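You operate a simulated robot arm through the tools that you are given. There is no shell and no other tool. Be economical: measure what you need, move in short steps, check, and stop when the job is done.

Carry out the task below with a simulated robot arm. There is one attempt and no reset: what you move stays moved.

Task
Take the weight with the smallest size on its label from the free top of the steel bench and put it on top of the white cold pack.
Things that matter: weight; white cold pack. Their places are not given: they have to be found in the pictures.

It is judged by the outcome, as a careful person would: the job done as asked, and still so three seconds after it is handed in. It fails if anything else is knocked over, pushed out of place, dropped, spilled or broken.

Robot
A 6-joint arm with a two-finger parallel gripper, fixed in place. Base frame: the origin is at the foot of the arm, x ahead of it, y to its left, z up; the work surface is at about z = 0. Units: mm, degrees, N and s.
With the tool pointing down near the work surface it reaches from about 140 to 580 mm from the base axis. Its first joint turns from -66.0 to 66.0 degrees. Payload 2.1 kg.
The TCP is the grasp point between the finger pads, 30 mm short of the fingertips. In the tool frame z runs along the fingers and y along their closing line. The gripper opens to 94 mm. The fingers are 28 mm wide and 10 mm thick; the gripper's body (50 by 96 mm) begins 55 mm behind the TCP.
Orientation is that of the tool frame in the base frame, as a unit quaternion [x, y, z, w]. With the fingers straight down and closing along the base's y, the tool's x points along the base's -x, its y along +y and its z along -z.

Tools
- The arm moves only by the tool arm_command. Its argument "steps" is a list of rows, each an object (a shift or turn left out is 0, a gripper value left out holds the last) with "xyz": the shift along the tool's x, y, z in units of 20 mm (1.0 is 20 mm), a list of three; "yaw": the turn about the tool's z in units of 6 degrees (1.0 is 6 degrees); "fingers": the closure in counts, from 0 (fully open) to 255 (shut). In form: [{"xyz": [tx, ty, tz], "yaw": yaw, "fingers": fingers}, ...]. A call has 1 to 20 rows; each row shifts and turns the commanded pose from where the row before left it, along the tool's axes as they then stand. A call with a number of a shift or a turn outside -1 to 1 is refused whole. A row lasts 0.2 s, in which the tool goes at most 50 mm and 8.6 degrees; a call with a longer step from one row to the next is refused whole, and so is a gripper value outside its range. A pose out of reach is approached as far as the arm can. The call stops where the force on the tool passes 40 N (or 10 N more than at its start, if that is more) or the arm is blocked; 0.2 s more then pass. Each finger travels about 72 mm/s and halts on what it meets, pressing with about 30 N; the grip force reading is that of the motor and also rises with nothing between the fingers. The clock runs only during rows and for 0.2 s after the last one: add rows that do not move to give the fingers time. It gives the time, the measured TCP pose, the force on the tool (base axes), the opening and the grip force at its end, in the units of the frame above (readings bear some noise).
- Cameras (640 x 400 px; columns grow to the right, rows downward): "scene" is fixed at [50.3, -377.9, 468.8]; the picture's right is [0.78, -0.63, 0.00], its down [-0.44, -0.54, -0.72] and it looks along [0.46, 0.56, -0.69] (base axes); focal length 321 px, centre (320, 200). "wrist" rides on the gripper at [-37, 0, -58] in the tool frame; the picture's right is [0.00, -1.00, 0.00], its down [0.97, 0.00, -0.24] and it looks along [0.24, 0.00, 0.97] (tool axes); focal length 218 px, centre (320, 200).
- grab_frame(camera): a new picture of that camera. No time passes.
- pixel_to_xyz(camera, pixels): for up to 12 pixels [column, row] of the newest picture of that camera ("zoom" is the newest enlarged one), the place [x, y, z] in the base frame of the surface seen there, good to about 2 mm. No time passes.
- zoom(camera, box): a new picture of the part [left, top, right, bottom] of that camera's present view, enlarged. No time passes.
- job_done(): hands the job in; it is judged then, once.

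Work in short steps. Measure before you move; look again where a grasp or a placing could have gone wrong, and mend it. You have 60 turns and 30 pictures in all, those below and enlarged ones among them. Open the gripper and draw the arm clear of the work before you hand the job in, unless the task says otherwise; then end with one line.

The tools are called after "Request:" as a command line: name --argument value ..., lists and objects as JSON in quotes. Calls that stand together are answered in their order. arm_command: Moves the arm, as the interface text tells. Its arguments: {"type":"object","properties":{"steps":{"type":"array"}},"required":["steps"]} The other tools are called the same way: grab_frame (camera) takes a picture; pixel_to_xyz (camera, pixels) gives the place of the surface under pixels of a picture; zoom (camera, box) takes an enlarged picture of a part of a camera's view; job_done () hands the job in.

At the start:

```text
t: 0.0
eef_pos: [344.4, -93.7, 236.5]
orientation: [-0.001, 1.0, 0.0, 0.001]
ft_force: [-0.5, 0.0, 0.1]
gripper_width: 93.7
grip_force: 0.1
```

scene: 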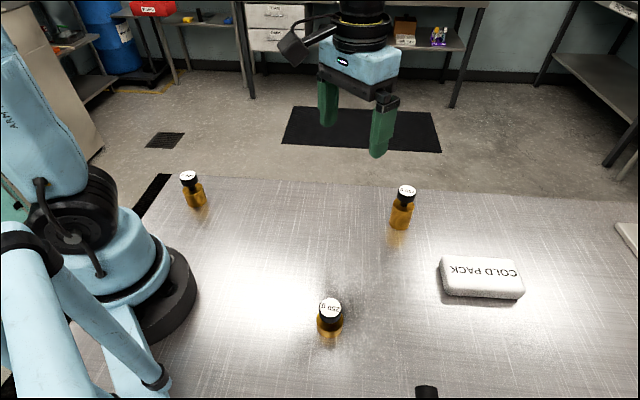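
wrist: 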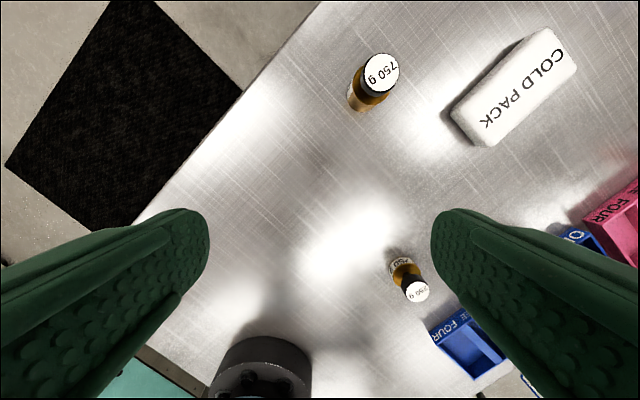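

The scene shows three amber weights near (193,190), (402,207) and (330,318), plus a dark object at (427,392). I zoom to read the labels.

Request:
zoom --camera "scene" --box '[160, 150, 260, 220]'

Request:
zoom --camera "scene" --box '[280, 280, 440, 400]'

Request:
zoom --camera "wrist" --box '[340, 220, 640, 400]'

```text
5.71 times, centred on (210, 185) of scene
```

zoom: 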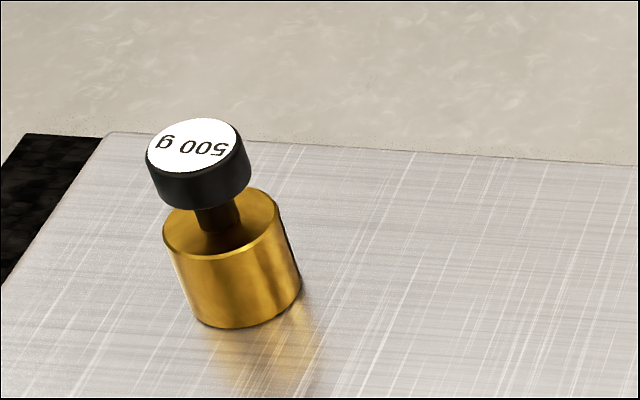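

```text
3.33 times, centred on (360, 340) of scene
```

zoom: 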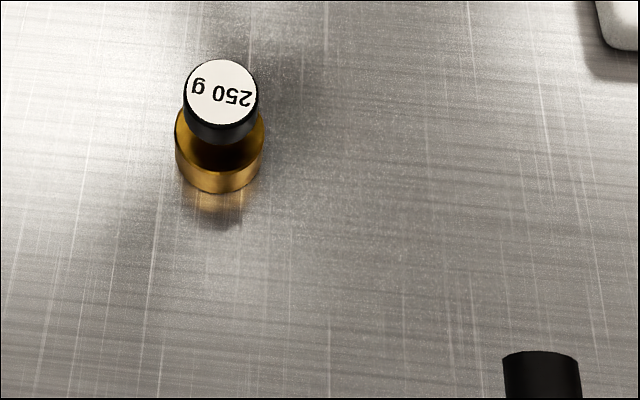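

```text
2.13 times, centred on (490, 310) of wrist
```

zoom: 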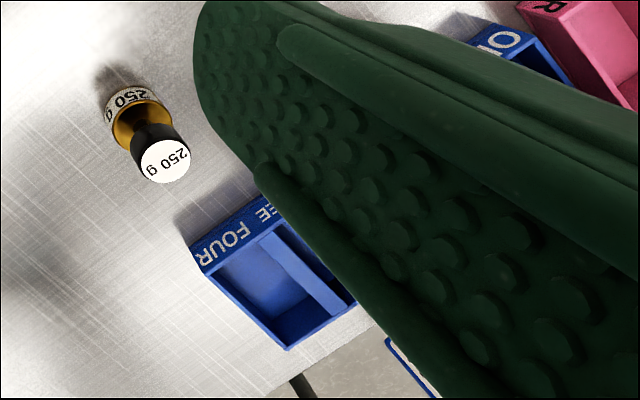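

The three weights read 750 g, 500 g and 250 g, but there is also a dark object at scene (427,392), and trays at the right of the wrist view. I measure these before looking further that way.

Request:
pixel_to_xyz --camera "scene" --pixels '[[330, 306], [330, 332], [427, 389], [425, 397], [442, 260], [518, 270], [522, 290], [444, 290], [480, 270], [402, 191], [360, 340]]'

Request:
pixel_to_xyz --camera "wrist" --pixels '[[455, 330], [478, 350], [575, 240], [610, 215], [417, 292], [509, 88], [455, 108], [545, 30], [490, 145], [573, 68]]'

Request:
arm_command --steps '[{"xyz": [0, -1, 0]}, {"xyz": [0, -1, 0]}, {"xyz": [0, -1, 0]}, {"xyz": [0, -1, 0]}, {"xyz": [0, -1, 0]}, {"xyz": [0, -1, 0]}]'

Request:
grab_frame --camera "wrist"

```text
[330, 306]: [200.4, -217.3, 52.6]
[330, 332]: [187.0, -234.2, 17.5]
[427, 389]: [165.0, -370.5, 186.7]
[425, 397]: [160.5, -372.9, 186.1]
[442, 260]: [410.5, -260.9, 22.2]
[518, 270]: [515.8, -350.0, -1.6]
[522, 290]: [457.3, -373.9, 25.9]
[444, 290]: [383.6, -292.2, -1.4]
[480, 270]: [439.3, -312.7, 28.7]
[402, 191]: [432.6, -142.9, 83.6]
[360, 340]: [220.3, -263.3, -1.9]
```

```text
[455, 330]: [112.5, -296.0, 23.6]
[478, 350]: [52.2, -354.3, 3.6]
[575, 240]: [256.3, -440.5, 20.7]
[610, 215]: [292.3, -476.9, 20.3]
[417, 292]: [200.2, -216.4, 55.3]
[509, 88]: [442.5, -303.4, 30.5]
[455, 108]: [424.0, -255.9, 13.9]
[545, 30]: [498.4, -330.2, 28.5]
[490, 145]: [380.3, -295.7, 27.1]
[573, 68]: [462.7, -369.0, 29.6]
```

```text
t: 1.4
eef_pos: [342.1, -213.1, 236.9]
orientation: [0.001, 1.0, 0.0, 0.001]
ft_force: [0.0, 0.6, 0.8]
gripper_width: 94.0
grip_force: 0.0
```

```text
24 pictures are left
```

wrist: 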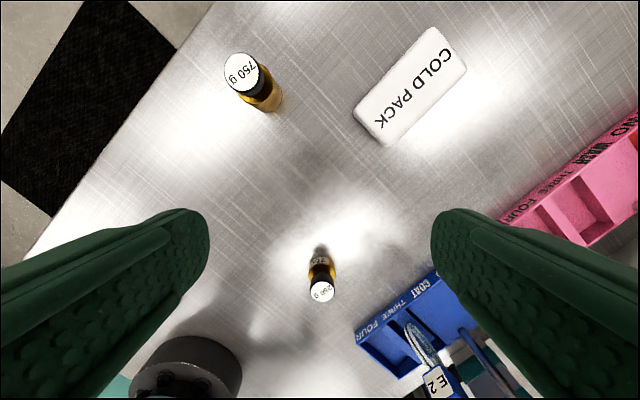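

The object at about (165,-370,187) stands tall in a blue rack, so I must keep clear of it. I check the rest of the bench for further weights by moving ahead and to the right, away from that rack.

Request:
arm_command --steps '[{"xyz": [-1, -1, -1]}, {"xyz": [-1, -1, -1]}, {"xyz": [-1, -1, -1]}, {"xyz": [0, -1, 0]}, {"xyz": [0, -1, 0]}, {"xyz": [0, -1, 0]}]'

Request:
grab_frame --camera "wrist"

Request:
grab_frame --camera "scene"

```text
t: 2.8
eef_pos: [398.8, -318.4, 292.5]
orientation: [0.0, 1.0, -0.001, 0.002]
ft_force: [0.4, -0.2, -0.8]
gripper_width: 94.2
grip_force: 0.0
out of reach, approached as far as the arm can: row 6
```

```text
23 pictures are left
```

wrist: 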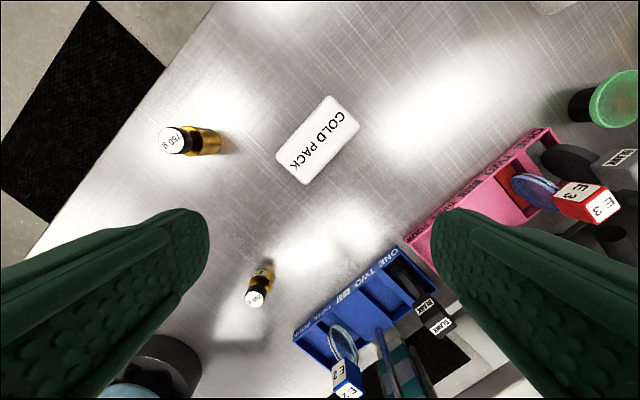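

```text
22 pictures are left
```

scene: 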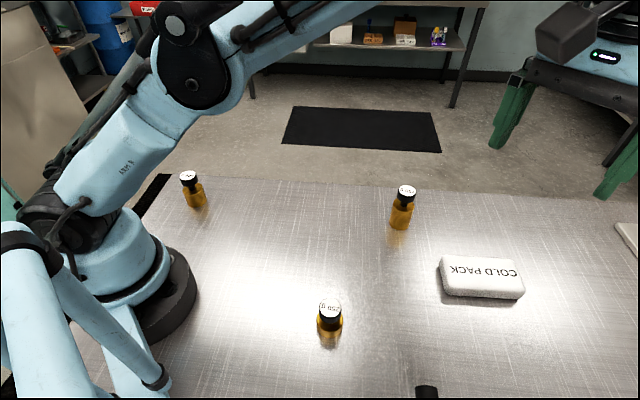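

The free bench top holds only the 250, 500 and 750 g weights, so the target is the 250 g one at about (200,-217), top at z≈54. I move above it at height, staying clear of the racks.

Request:
arm_command --steps '[{"xyz": [1, 0.5, 0]}, {"xyz": [1, 0.5, 0]}, {"xyz": [1, 0.5, 0]}, {"xyz": [1, 0.5, 0]}, {"xyz": [1, 0.5, 0]}, {"xyz": [1, 0.5, 0.6]}, {"xyz": [1, 0.5, 1]}, {"xyz": [1, 0.5, 1]}, {"xyz": [1, 0.5, 1]}, {"xyz": [1, 0.5, 1]}]'

Request:
grab_frame --camera "wrist"

```text
t: 5.0
eef_pos: [198.8, -218.1, 199.7]
orientation: [0.001, 1.0, -0.001, 0.001]
ft_force: [-0.7, -0.6, -0.1]
gripper_width: 93.9
grip_force: 0.0
```

```text
21 pictures are left
```

wrist: 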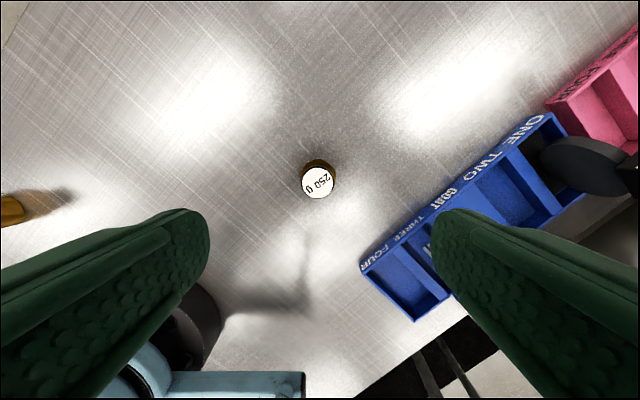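

The cap sits at wrist (317,182), nearly centred between the fingers. I measure its centre and edges.

Request:
pixel_to_xyz --camera "wrist" --pixels '[[317, 182], [304, 182], [331, 182], [317, 169], [317, 195], [320, 162]]'

```text
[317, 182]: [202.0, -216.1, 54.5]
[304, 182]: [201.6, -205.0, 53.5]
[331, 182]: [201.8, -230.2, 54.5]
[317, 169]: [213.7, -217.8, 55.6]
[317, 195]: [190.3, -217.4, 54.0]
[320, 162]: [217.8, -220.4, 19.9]
```

The centre is (202,-217) with the top at 54.5. I shift 3 mm in x and go down to TCP z≈40, which puts the fingertips at about 10.

Request:
arm_command --steps '[{"xyz": [-0.16, 0.03, 1]}, {"xyz": [0, 0, 1]}, {"xyz": [0, 0, 1]}, {"xyz": [0, 0, 1]}, {"xyz": [0, 0, 1]}, {"xyz": [0, 0, 1]}, {"xyz": [0, 0, 1]}, {"xyz": [0, 0, 0.9]}, {}]'

Request:
grab_frame --camera "wrist"

```text
t: 7.0
eef_pos: [202.0, -216.8, 41.5]
orientation: [0.001, 1.0, 0.0, 0.001]
ft_force: [0.6, 0.2, 0.4]
gripper_width: 93.8
grip_force: 0.1
```

```text
20 pictures are left
```

wrist: 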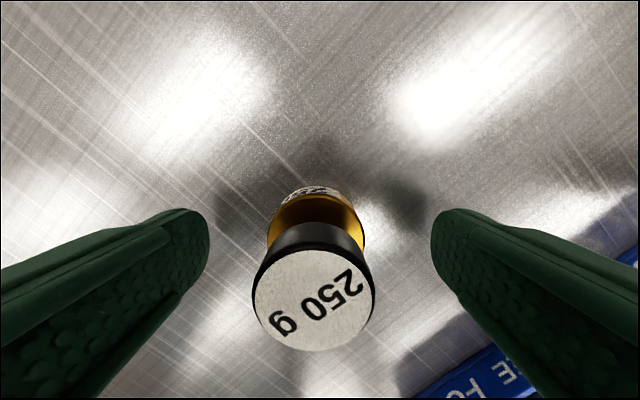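

The weight stands between the fingers, centred. I close.

Request:
arm_command --steps '[{"fingers": 80}, {"fingers": 130}, {"fingers": 180}, {"fingers": 255}, {"fingers": 255}, {"fingers": 255}]'

Request:
arm_command --steps '[{"xyz": [0, 0, -0.5]}, {"xyz": [0, 0, -0.5]}, {"xyz": [0, 0, -1]}, {"xyz": [0, 0, -1]}, {}]'

Request:
grab_frame --camera "wrist"

Request:
grab_frame --camera "scene"

```text
t: 8.4
eef_pos: [202.1, -216.1, 43.3]
orientation: [0.0, 1.0, 0.001, 0.001]
ft_force: [-0.9, 1.0, 0.9]
gripper_width: 38.8
grip_force: 30.0
```

```text
t: 9.6
eef_pos: [202.7, -217.6, 104.0]
orientation: [-0.001, 1.0, 0.0, 0.001]
ft_force: [-0.8, -0.2, -2.7]
gripper_width: 30.6
grip_force: 30.3
```

```text
19 pictures are left
```

wrist: 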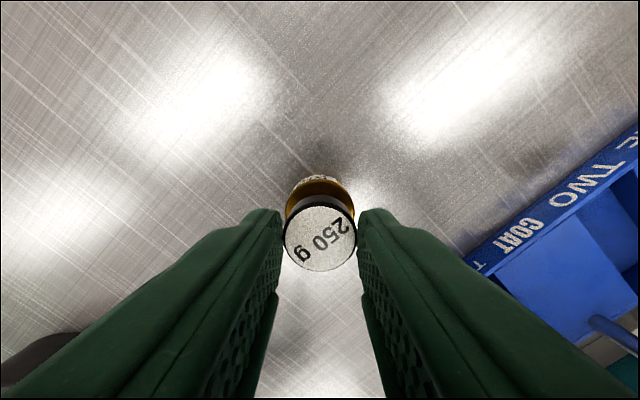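

```text
18 pictures are left
```

scene: 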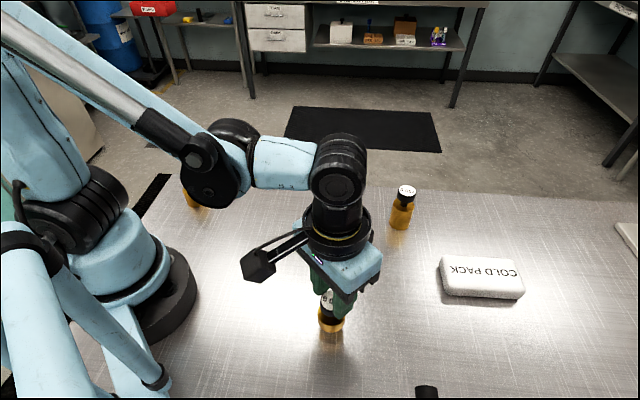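

The opening fell from 38.8 to 30.6, so the fingers slid from the body up to the cap, though the force (-2.7 N) says the weight is hanging. I zoom to check how it is held.

Request:
zoom --camera "scene" --box '[280, 240, 400, 350]'

Request:
zoom --camera "wrist" --box '[240, 140, 400, 300]'

Request:
pixel_to_xyz --camera "wrist" --pixels '[[320, 240], [320, 225], [320, 258], [319, 187], [320, 165]]'

Request:
pixel_to_xyz --camera "scene" --pixels '[[330, 312], [328, 322], [330, 329], [327, 300]]'

```text
3.64 times, centred on (340, 295) of scene
```

zoom: 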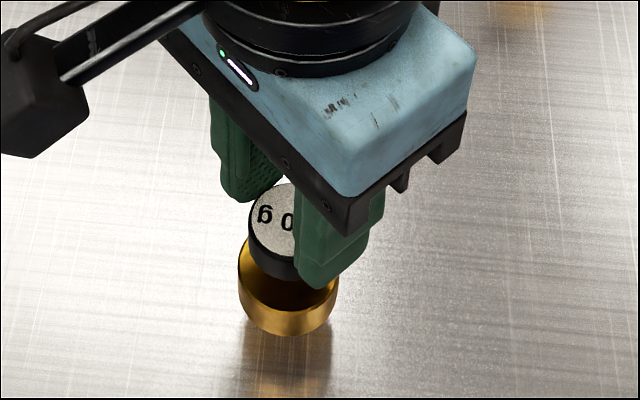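

```text
2.50 times, centred on (320, 220) of wrist
```

zoom: 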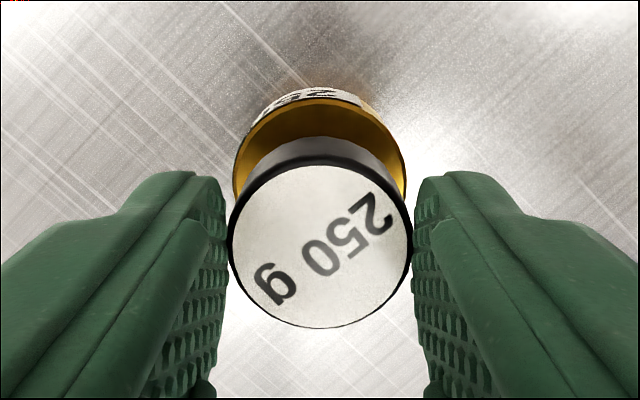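

```text
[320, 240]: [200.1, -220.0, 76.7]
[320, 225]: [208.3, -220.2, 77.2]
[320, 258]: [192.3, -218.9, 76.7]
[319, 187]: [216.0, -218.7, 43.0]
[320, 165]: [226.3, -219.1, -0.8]
```

```text
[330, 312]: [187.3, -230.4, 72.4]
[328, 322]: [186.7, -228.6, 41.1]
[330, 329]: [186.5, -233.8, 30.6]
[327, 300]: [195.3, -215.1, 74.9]
```

The cap top is at z≈77 and the fingertips at about 74, so only the tips hold it. I set it back down gently (the bottom is about 22 mm up) in order to grip it deeper on the cap.

Request:
arm_command --steps '[{"xyz": [0, 0, 0.4]}, {"xyz": [0, 0, 0.4]}, {"xyz": [0, 0, 0.2]}, {}]'

Request:
pixel_to_xyz --camera "wrist" --pixels '[[320, 240]]'

Request:
grab_frame --camera "wrist"

Request:
pixel_to_xyz --camera "wrist" --pixels '[[320, 240], [315, 235], [325, 245], [320, 250]]'

```text
t: 10.6
eef_pos: [203.2, -216.9, 82.6]
orientation: [0.0, 1.0, 0.0, 0.001]
ft_force: [0.3, 0.0, -3.4]
gripper_width: 30.7
grip_force: 29.4
```

```text
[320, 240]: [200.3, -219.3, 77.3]
```

```text
15 pictures are left
```

wrist: 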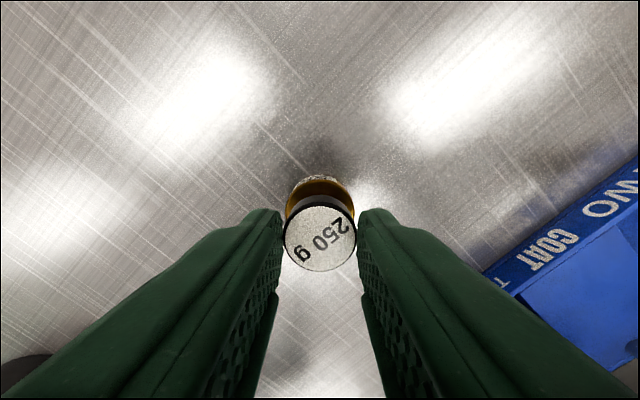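

```text
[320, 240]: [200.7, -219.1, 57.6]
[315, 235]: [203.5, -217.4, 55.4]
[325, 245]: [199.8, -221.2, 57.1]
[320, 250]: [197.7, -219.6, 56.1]
```

The top is now at z≈56.5, so about 2 mm remain. I lower the last bit in small steps, watching the force.

Request:
arm_command --steps '[{"xyz": [0, 0, 0.05]}, {"xyz": [0, 0, 0.05]}, {}]'

```text
t: 11.4
eef_pos: [203.5, -217.5, 80.4]
orientation: [0.0, 1.0, 0.0, 0.001]
ft_force: [-0.2, -0.2, -2.8]
gripper_width: 30.5
grip_force: 29.6
```

The force still shows the weight hanging (-2.8 N). I lower a little more.

Request:
arm_command --steps '[{"xyz": [0, 0, 0.04]}, {}]'

Request:
arm_command --steps '[{"xyz": [0, 0, 0.04]}, {}]'

```text
t: 12.0
eef_pos: [203.3, -217.7, 80.0]
orientation: [0.0, 1.0, -0.001, 0.001]
ft_force: [0.4, 0.9, 6.3]
gripper_width: 30.5
grip_force: 30.0
```

```text
t: 12.6
eef_pos: [202.4, -217.9, 79.6]
orientation: [0.0, 1.0, 0.0, 0.0]
ft_force: [1.1, 4.2, 25.6]
gripper_width: 30.6
grip_force: 30.3
```

It has landed (+25 N). I ease up 1 mm, open to about 50 mm and look.

Request:
arm_command --steps '[{"xyz": [0, 0, -0.05]}, {"fingers": 150}, {"fingers": 110}, {}, {}]'

Request:
grab_frame --camera "wrist"

Request:
pixel_to_xyz --camera "wrist" --pixels '[[320, 240], [320, 215], [320, 262], [300, 238], [340, 238]]'

```text
t: 13.8
eef_pos: [202.3, -217.6, 80.5]
orientation: [0.0, 1.0, 0.0, 0.002]
ft_force: [0.0, 0.8, 0.1]
gripper_width: 53.4
grip_force: 0.0
```

```text
14 pictures are left
```

wrist: 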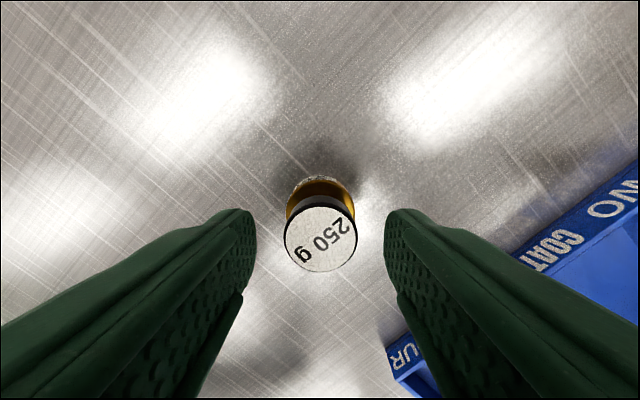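

```text
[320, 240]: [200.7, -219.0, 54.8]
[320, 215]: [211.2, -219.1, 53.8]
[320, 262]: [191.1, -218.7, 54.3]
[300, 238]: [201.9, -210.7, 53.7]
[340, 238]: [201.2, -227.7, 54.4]
```

The weight stands upright with its top at 54.5 and centre at (201,-219); the body's upper rim is only at about z 20. I go down to TCP z≈58 so the pads grip the cap with the tips above the body.

Request:
arm_command --steps '[{"xyz": [0.05, -0.05, 0.4]}, {"xyz": [0, 0, 0.4]}, {"xyz": [0, 0, 0.32]}, {}, {"fingers": 170}, {"fingers": 210}, {"fingers": 255}, {"fingers": 255}, {"fingers": 255}]'

Request:
arm_command --steps '[{"xyz": [0, 0, -0.25]}, {"xyz": [0, 0, -0.25]}, {"xyz": [0, 0, -0.25]}, {"xyz": [0, 0, -0.25]}, {}]'

Request:
grab_frame --camera "wrist"

Request:
pixel_to_xyz --camera "wrist" --pixels '[[320, 240], [320, 260], [320, 280], [320, 300]]'

```text
t: 15.8
eef_pos: [201.1, -218.6, 56.8]
orientation: [0.0, 1.0, 0.0, 0.001]
ft_force: [0.4, -0.2, -0.4]
gripper_width: 30.6
grip_force: 29.5
```

```text
t: 17.0
eef_pos: [200.7, -218.9, 77.2]
orientation: [0.0, 1.0, 0.0, 0.001]
ft_force: [0.9, -1.2, -2.8]
gripper_width: 30.5
grip_force: 30.2
```

```text
13 pictures are left
```

wrist: 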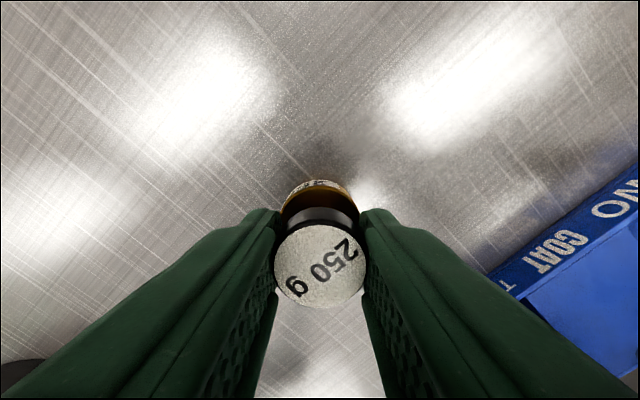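

```text
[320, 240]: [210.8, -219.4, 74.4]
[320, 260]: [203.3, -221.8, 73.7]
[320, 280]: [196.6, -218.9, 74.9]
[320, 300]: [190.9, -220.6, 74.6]
```

The grip is solid: the cap top is 2.5 mm below the TCP, so the bottom is 57 mm below it. The cold pack centre is about (441,-312) with its top at z≈29; I raise to z≈130 and carry the weight over.

Request:
arm_command --steps '[{"xyz": [0, 0, -0.9]}, {"xyz": [0, 0, -0.9]}, {"xyz": [0, 0, -0.9]}, {"xyz": [-0.5, -0.19, 0]}, {"xyz": [-1, -0.39, 0]}, {"xyz": [-1, -0.39, 0]}, {"xyz": [-1, -0.39, 0]}, {"xyz": [-1, -0.39, 0]}, {"xyz": [-1, -0.39, 0]}, {"xyz": [-1, -0.39, 0]}, {"xyz": [-1, -0.39, 0]}, {"xyz": [-1, -0.39, 0]}, {"xyz": [-1, -0.39, 0]}, {"xyz": [-1, -0.39, 0]}, {"xyz": [-1, -0.39, 0]}, {"xyz": [-0.5, -0.19, 0]}, {}, {}]'

Request:
grab_frame --camera "wrist"

Request:
grab_frame --camera "scene"

```text
t: 20.8
eef_pos: [440.9, -311.9, 130.4]
orientation: [0.0, 1.0, 0.001, 0.0]
ft_force: [-0.5, -0.4, -3.7]
gripper_width: 30.8
grip_force: 30.4
```

```text
12 pictures are left
```

wrist: 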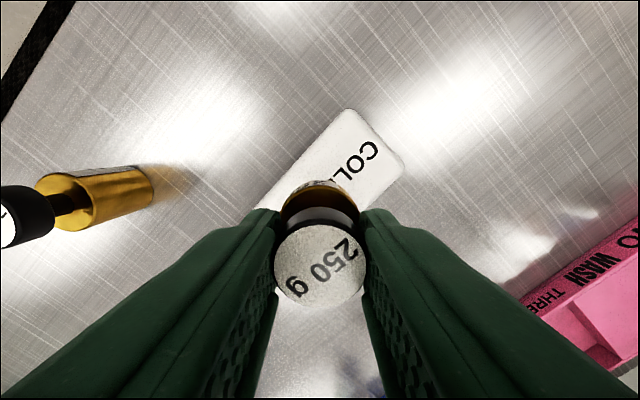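

```text
11 pictures are left
```

scene: 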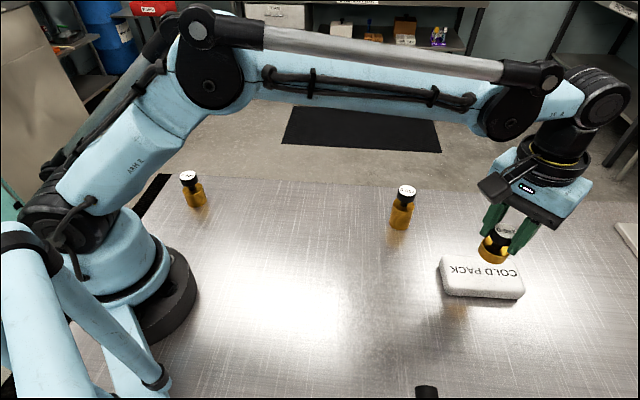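

The weight hangs over the pack at (441,-312). I lower to about 2 mm above the expected contact at TCP z≈86.

Request:
arm_command --steps '[{"xyz": [0, 0, 0.5]}, {"xyz": [0, 0, 0.5]}, {"xyz": [0, 0, 0.5]}, {"xyz": [0, 0, 0.4]}, {"xyz": [0, 0, 0.15]}, {}, {}]'

Request:
zoom --camera "scene" --box '[420, 180, 580, 310]'

```text
t: 22.4
eef_pos: [441.7, -313.0, 89.8]
orientation: [0.0, 1.0, 0.0, 0.001]
ft_force: [-0.2, 0.0, -1.9]
gripper_width: 30.8
grip_force: 29.7
```

```text
3.08 times, centred on (500, 245) of scene
```

zoom: 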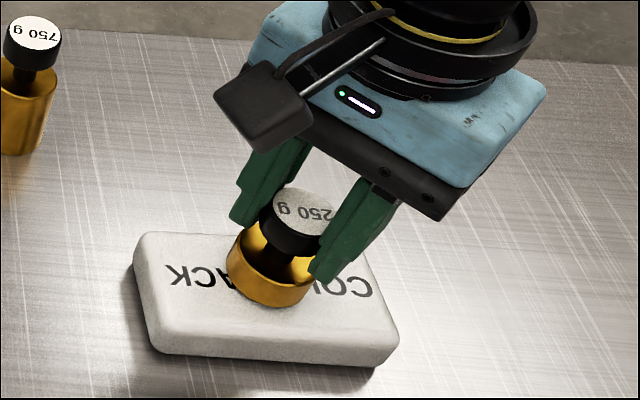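

It is well centred over the pack. I lower by small steps until contact.

Request:
arm_command --steps '[{"xyz": [0, 0, 0.06]}, {"xyz": [0, 0, 0.06]}, {}]'

Request:
arm_command --steps '[{"xyz": [0, 0, 0.04]}, {}]'

```text
t: 23.2
eef_pos: [441.4, -312.4, 88.0]
orientation: [0.0, 1.0, -0.001, 0.001]
ft_force: [-0.1, 0.0, -3.1]
gripper_width: 31.0
grip_force: 29.6
```

```text
t: 23.8
eef_pos: [441.8, -312.2, 86.4]
orientation: [0.001, 1.0, 0.0, 0.001]
ft_force: [0.6, 1.0, -2.1]
gripper_width: 30.7
grip_force: 30.0
```

There is no contact yet at z 86.4. I keep going down gently.

Request:
arm_command --steps '[{"xyz": [0, 0, 0.05]}, {}]'

Request:
arm_command --steps '[{"xyz": [0, 0, 0.04]}, {}]'

```text
t: 24.4
eef_pos: [441.8, -312.3, 87.2]
orientation: [0.0, 1.0, 0.0, 0.001]
ft_force: [-0.6, -1.1, 20.0]
gripper_width: 30.7
grip_force: 29.7
```

```text
t: 25.0
eef_pos: [442.0, -312.3, 86.1]
orientation: [0.0, 1.0, 0.0, 0.0]
ft_force: [0.1, -1.9, 24.7]
gripper_width: 30.7
grip_force: 30.0
```

The weight rests on the pack (+25 N). I ease up 1 mm, open the fingers, and rise straight up.

Request:
arm_command --steps '[{"xyz": [0, 0, -0.06]}, {"fingers": 150}, {"fingers": 100}, {"fingers": 60}, {}, {}]'

Request:
arm_command --steps '[{"xyz": [0, 0, -0.5]}, {"xyz": [0, 0, -0.8]}, {"xyz": [0, 0, -1]}, {"xyz": [0, 0, -1]}, {"xyz": [0, 0, -1]}, {"xyz": [1, 0, -0.5]}, {"xyz": [1, 0, 0]}, {"xyz": [1, 0.5, 0]}, {"xyz": [1, 1, 0]}, {"xyz": [1, 1, 0]}, {}]'

Request:
grab_frame --camera "scene"

Request:
zoom --camera "scene" --box '[420, 180, 580, 310]'

```text
t: 26.4
eef_pos: [441.6, -311.6, 86.8]
orientation: [0.0, 1.0, 0.0, 0.001]
ft_force: [0.3, -0.5, 0.3]
gripper_width: 72.1
grip_force: 0.0
```

```text
t: 28.8
eef_pos: [340.2, -262.1, 182.1]
orientation: [0.0, 1.0, 0.0, 0.001]
ft_force: [-0.2, -0.3, -0.9]
gripper_width: 71.9
grip_force: 0.0
```

```text
9 pictures are left
```

scene: 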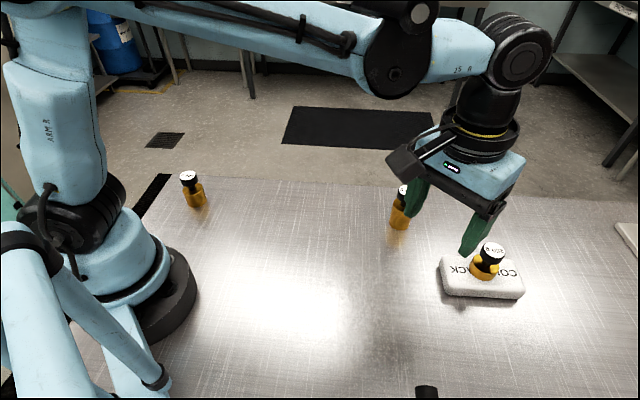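

```text
3.08 times, centred on (500, 245) of scene
```

zoom: 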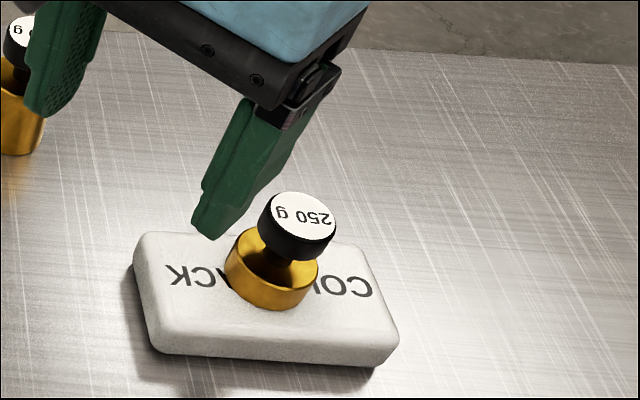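

The 250 g weight stands upright in the middle of the pack, and everything else is in place. I open fully, draw further up and back, then hand in.

Request:
arm_command --steps '[{"xyz": [0.5, 0.5, -0.8], "fingers": 0}, {"xyz": [0.5, 0.8, -0.8]}, {"xyz": [0.5, 0.8, -0.8]}, {"xyz": [0.5, 0.8, 0]}, {}, {}]'

Request:
job_done

```text
t: 30.2
eef_pos: [300.5, -204.8, 229.9]
orientation: [0.0, 1.0, 0.0, 0.0]
ft_force: [-0.1, 0.6, -0.1]
gripper_width: 94.0
grip_force: 0.0
```

```text
The job is handed in.
```

The 250 g weight, the smallest of the three on the free bench top, is standing upright on the white cold pack; my first grip slipped, so I set it down where it stood and regripped it by the cap.
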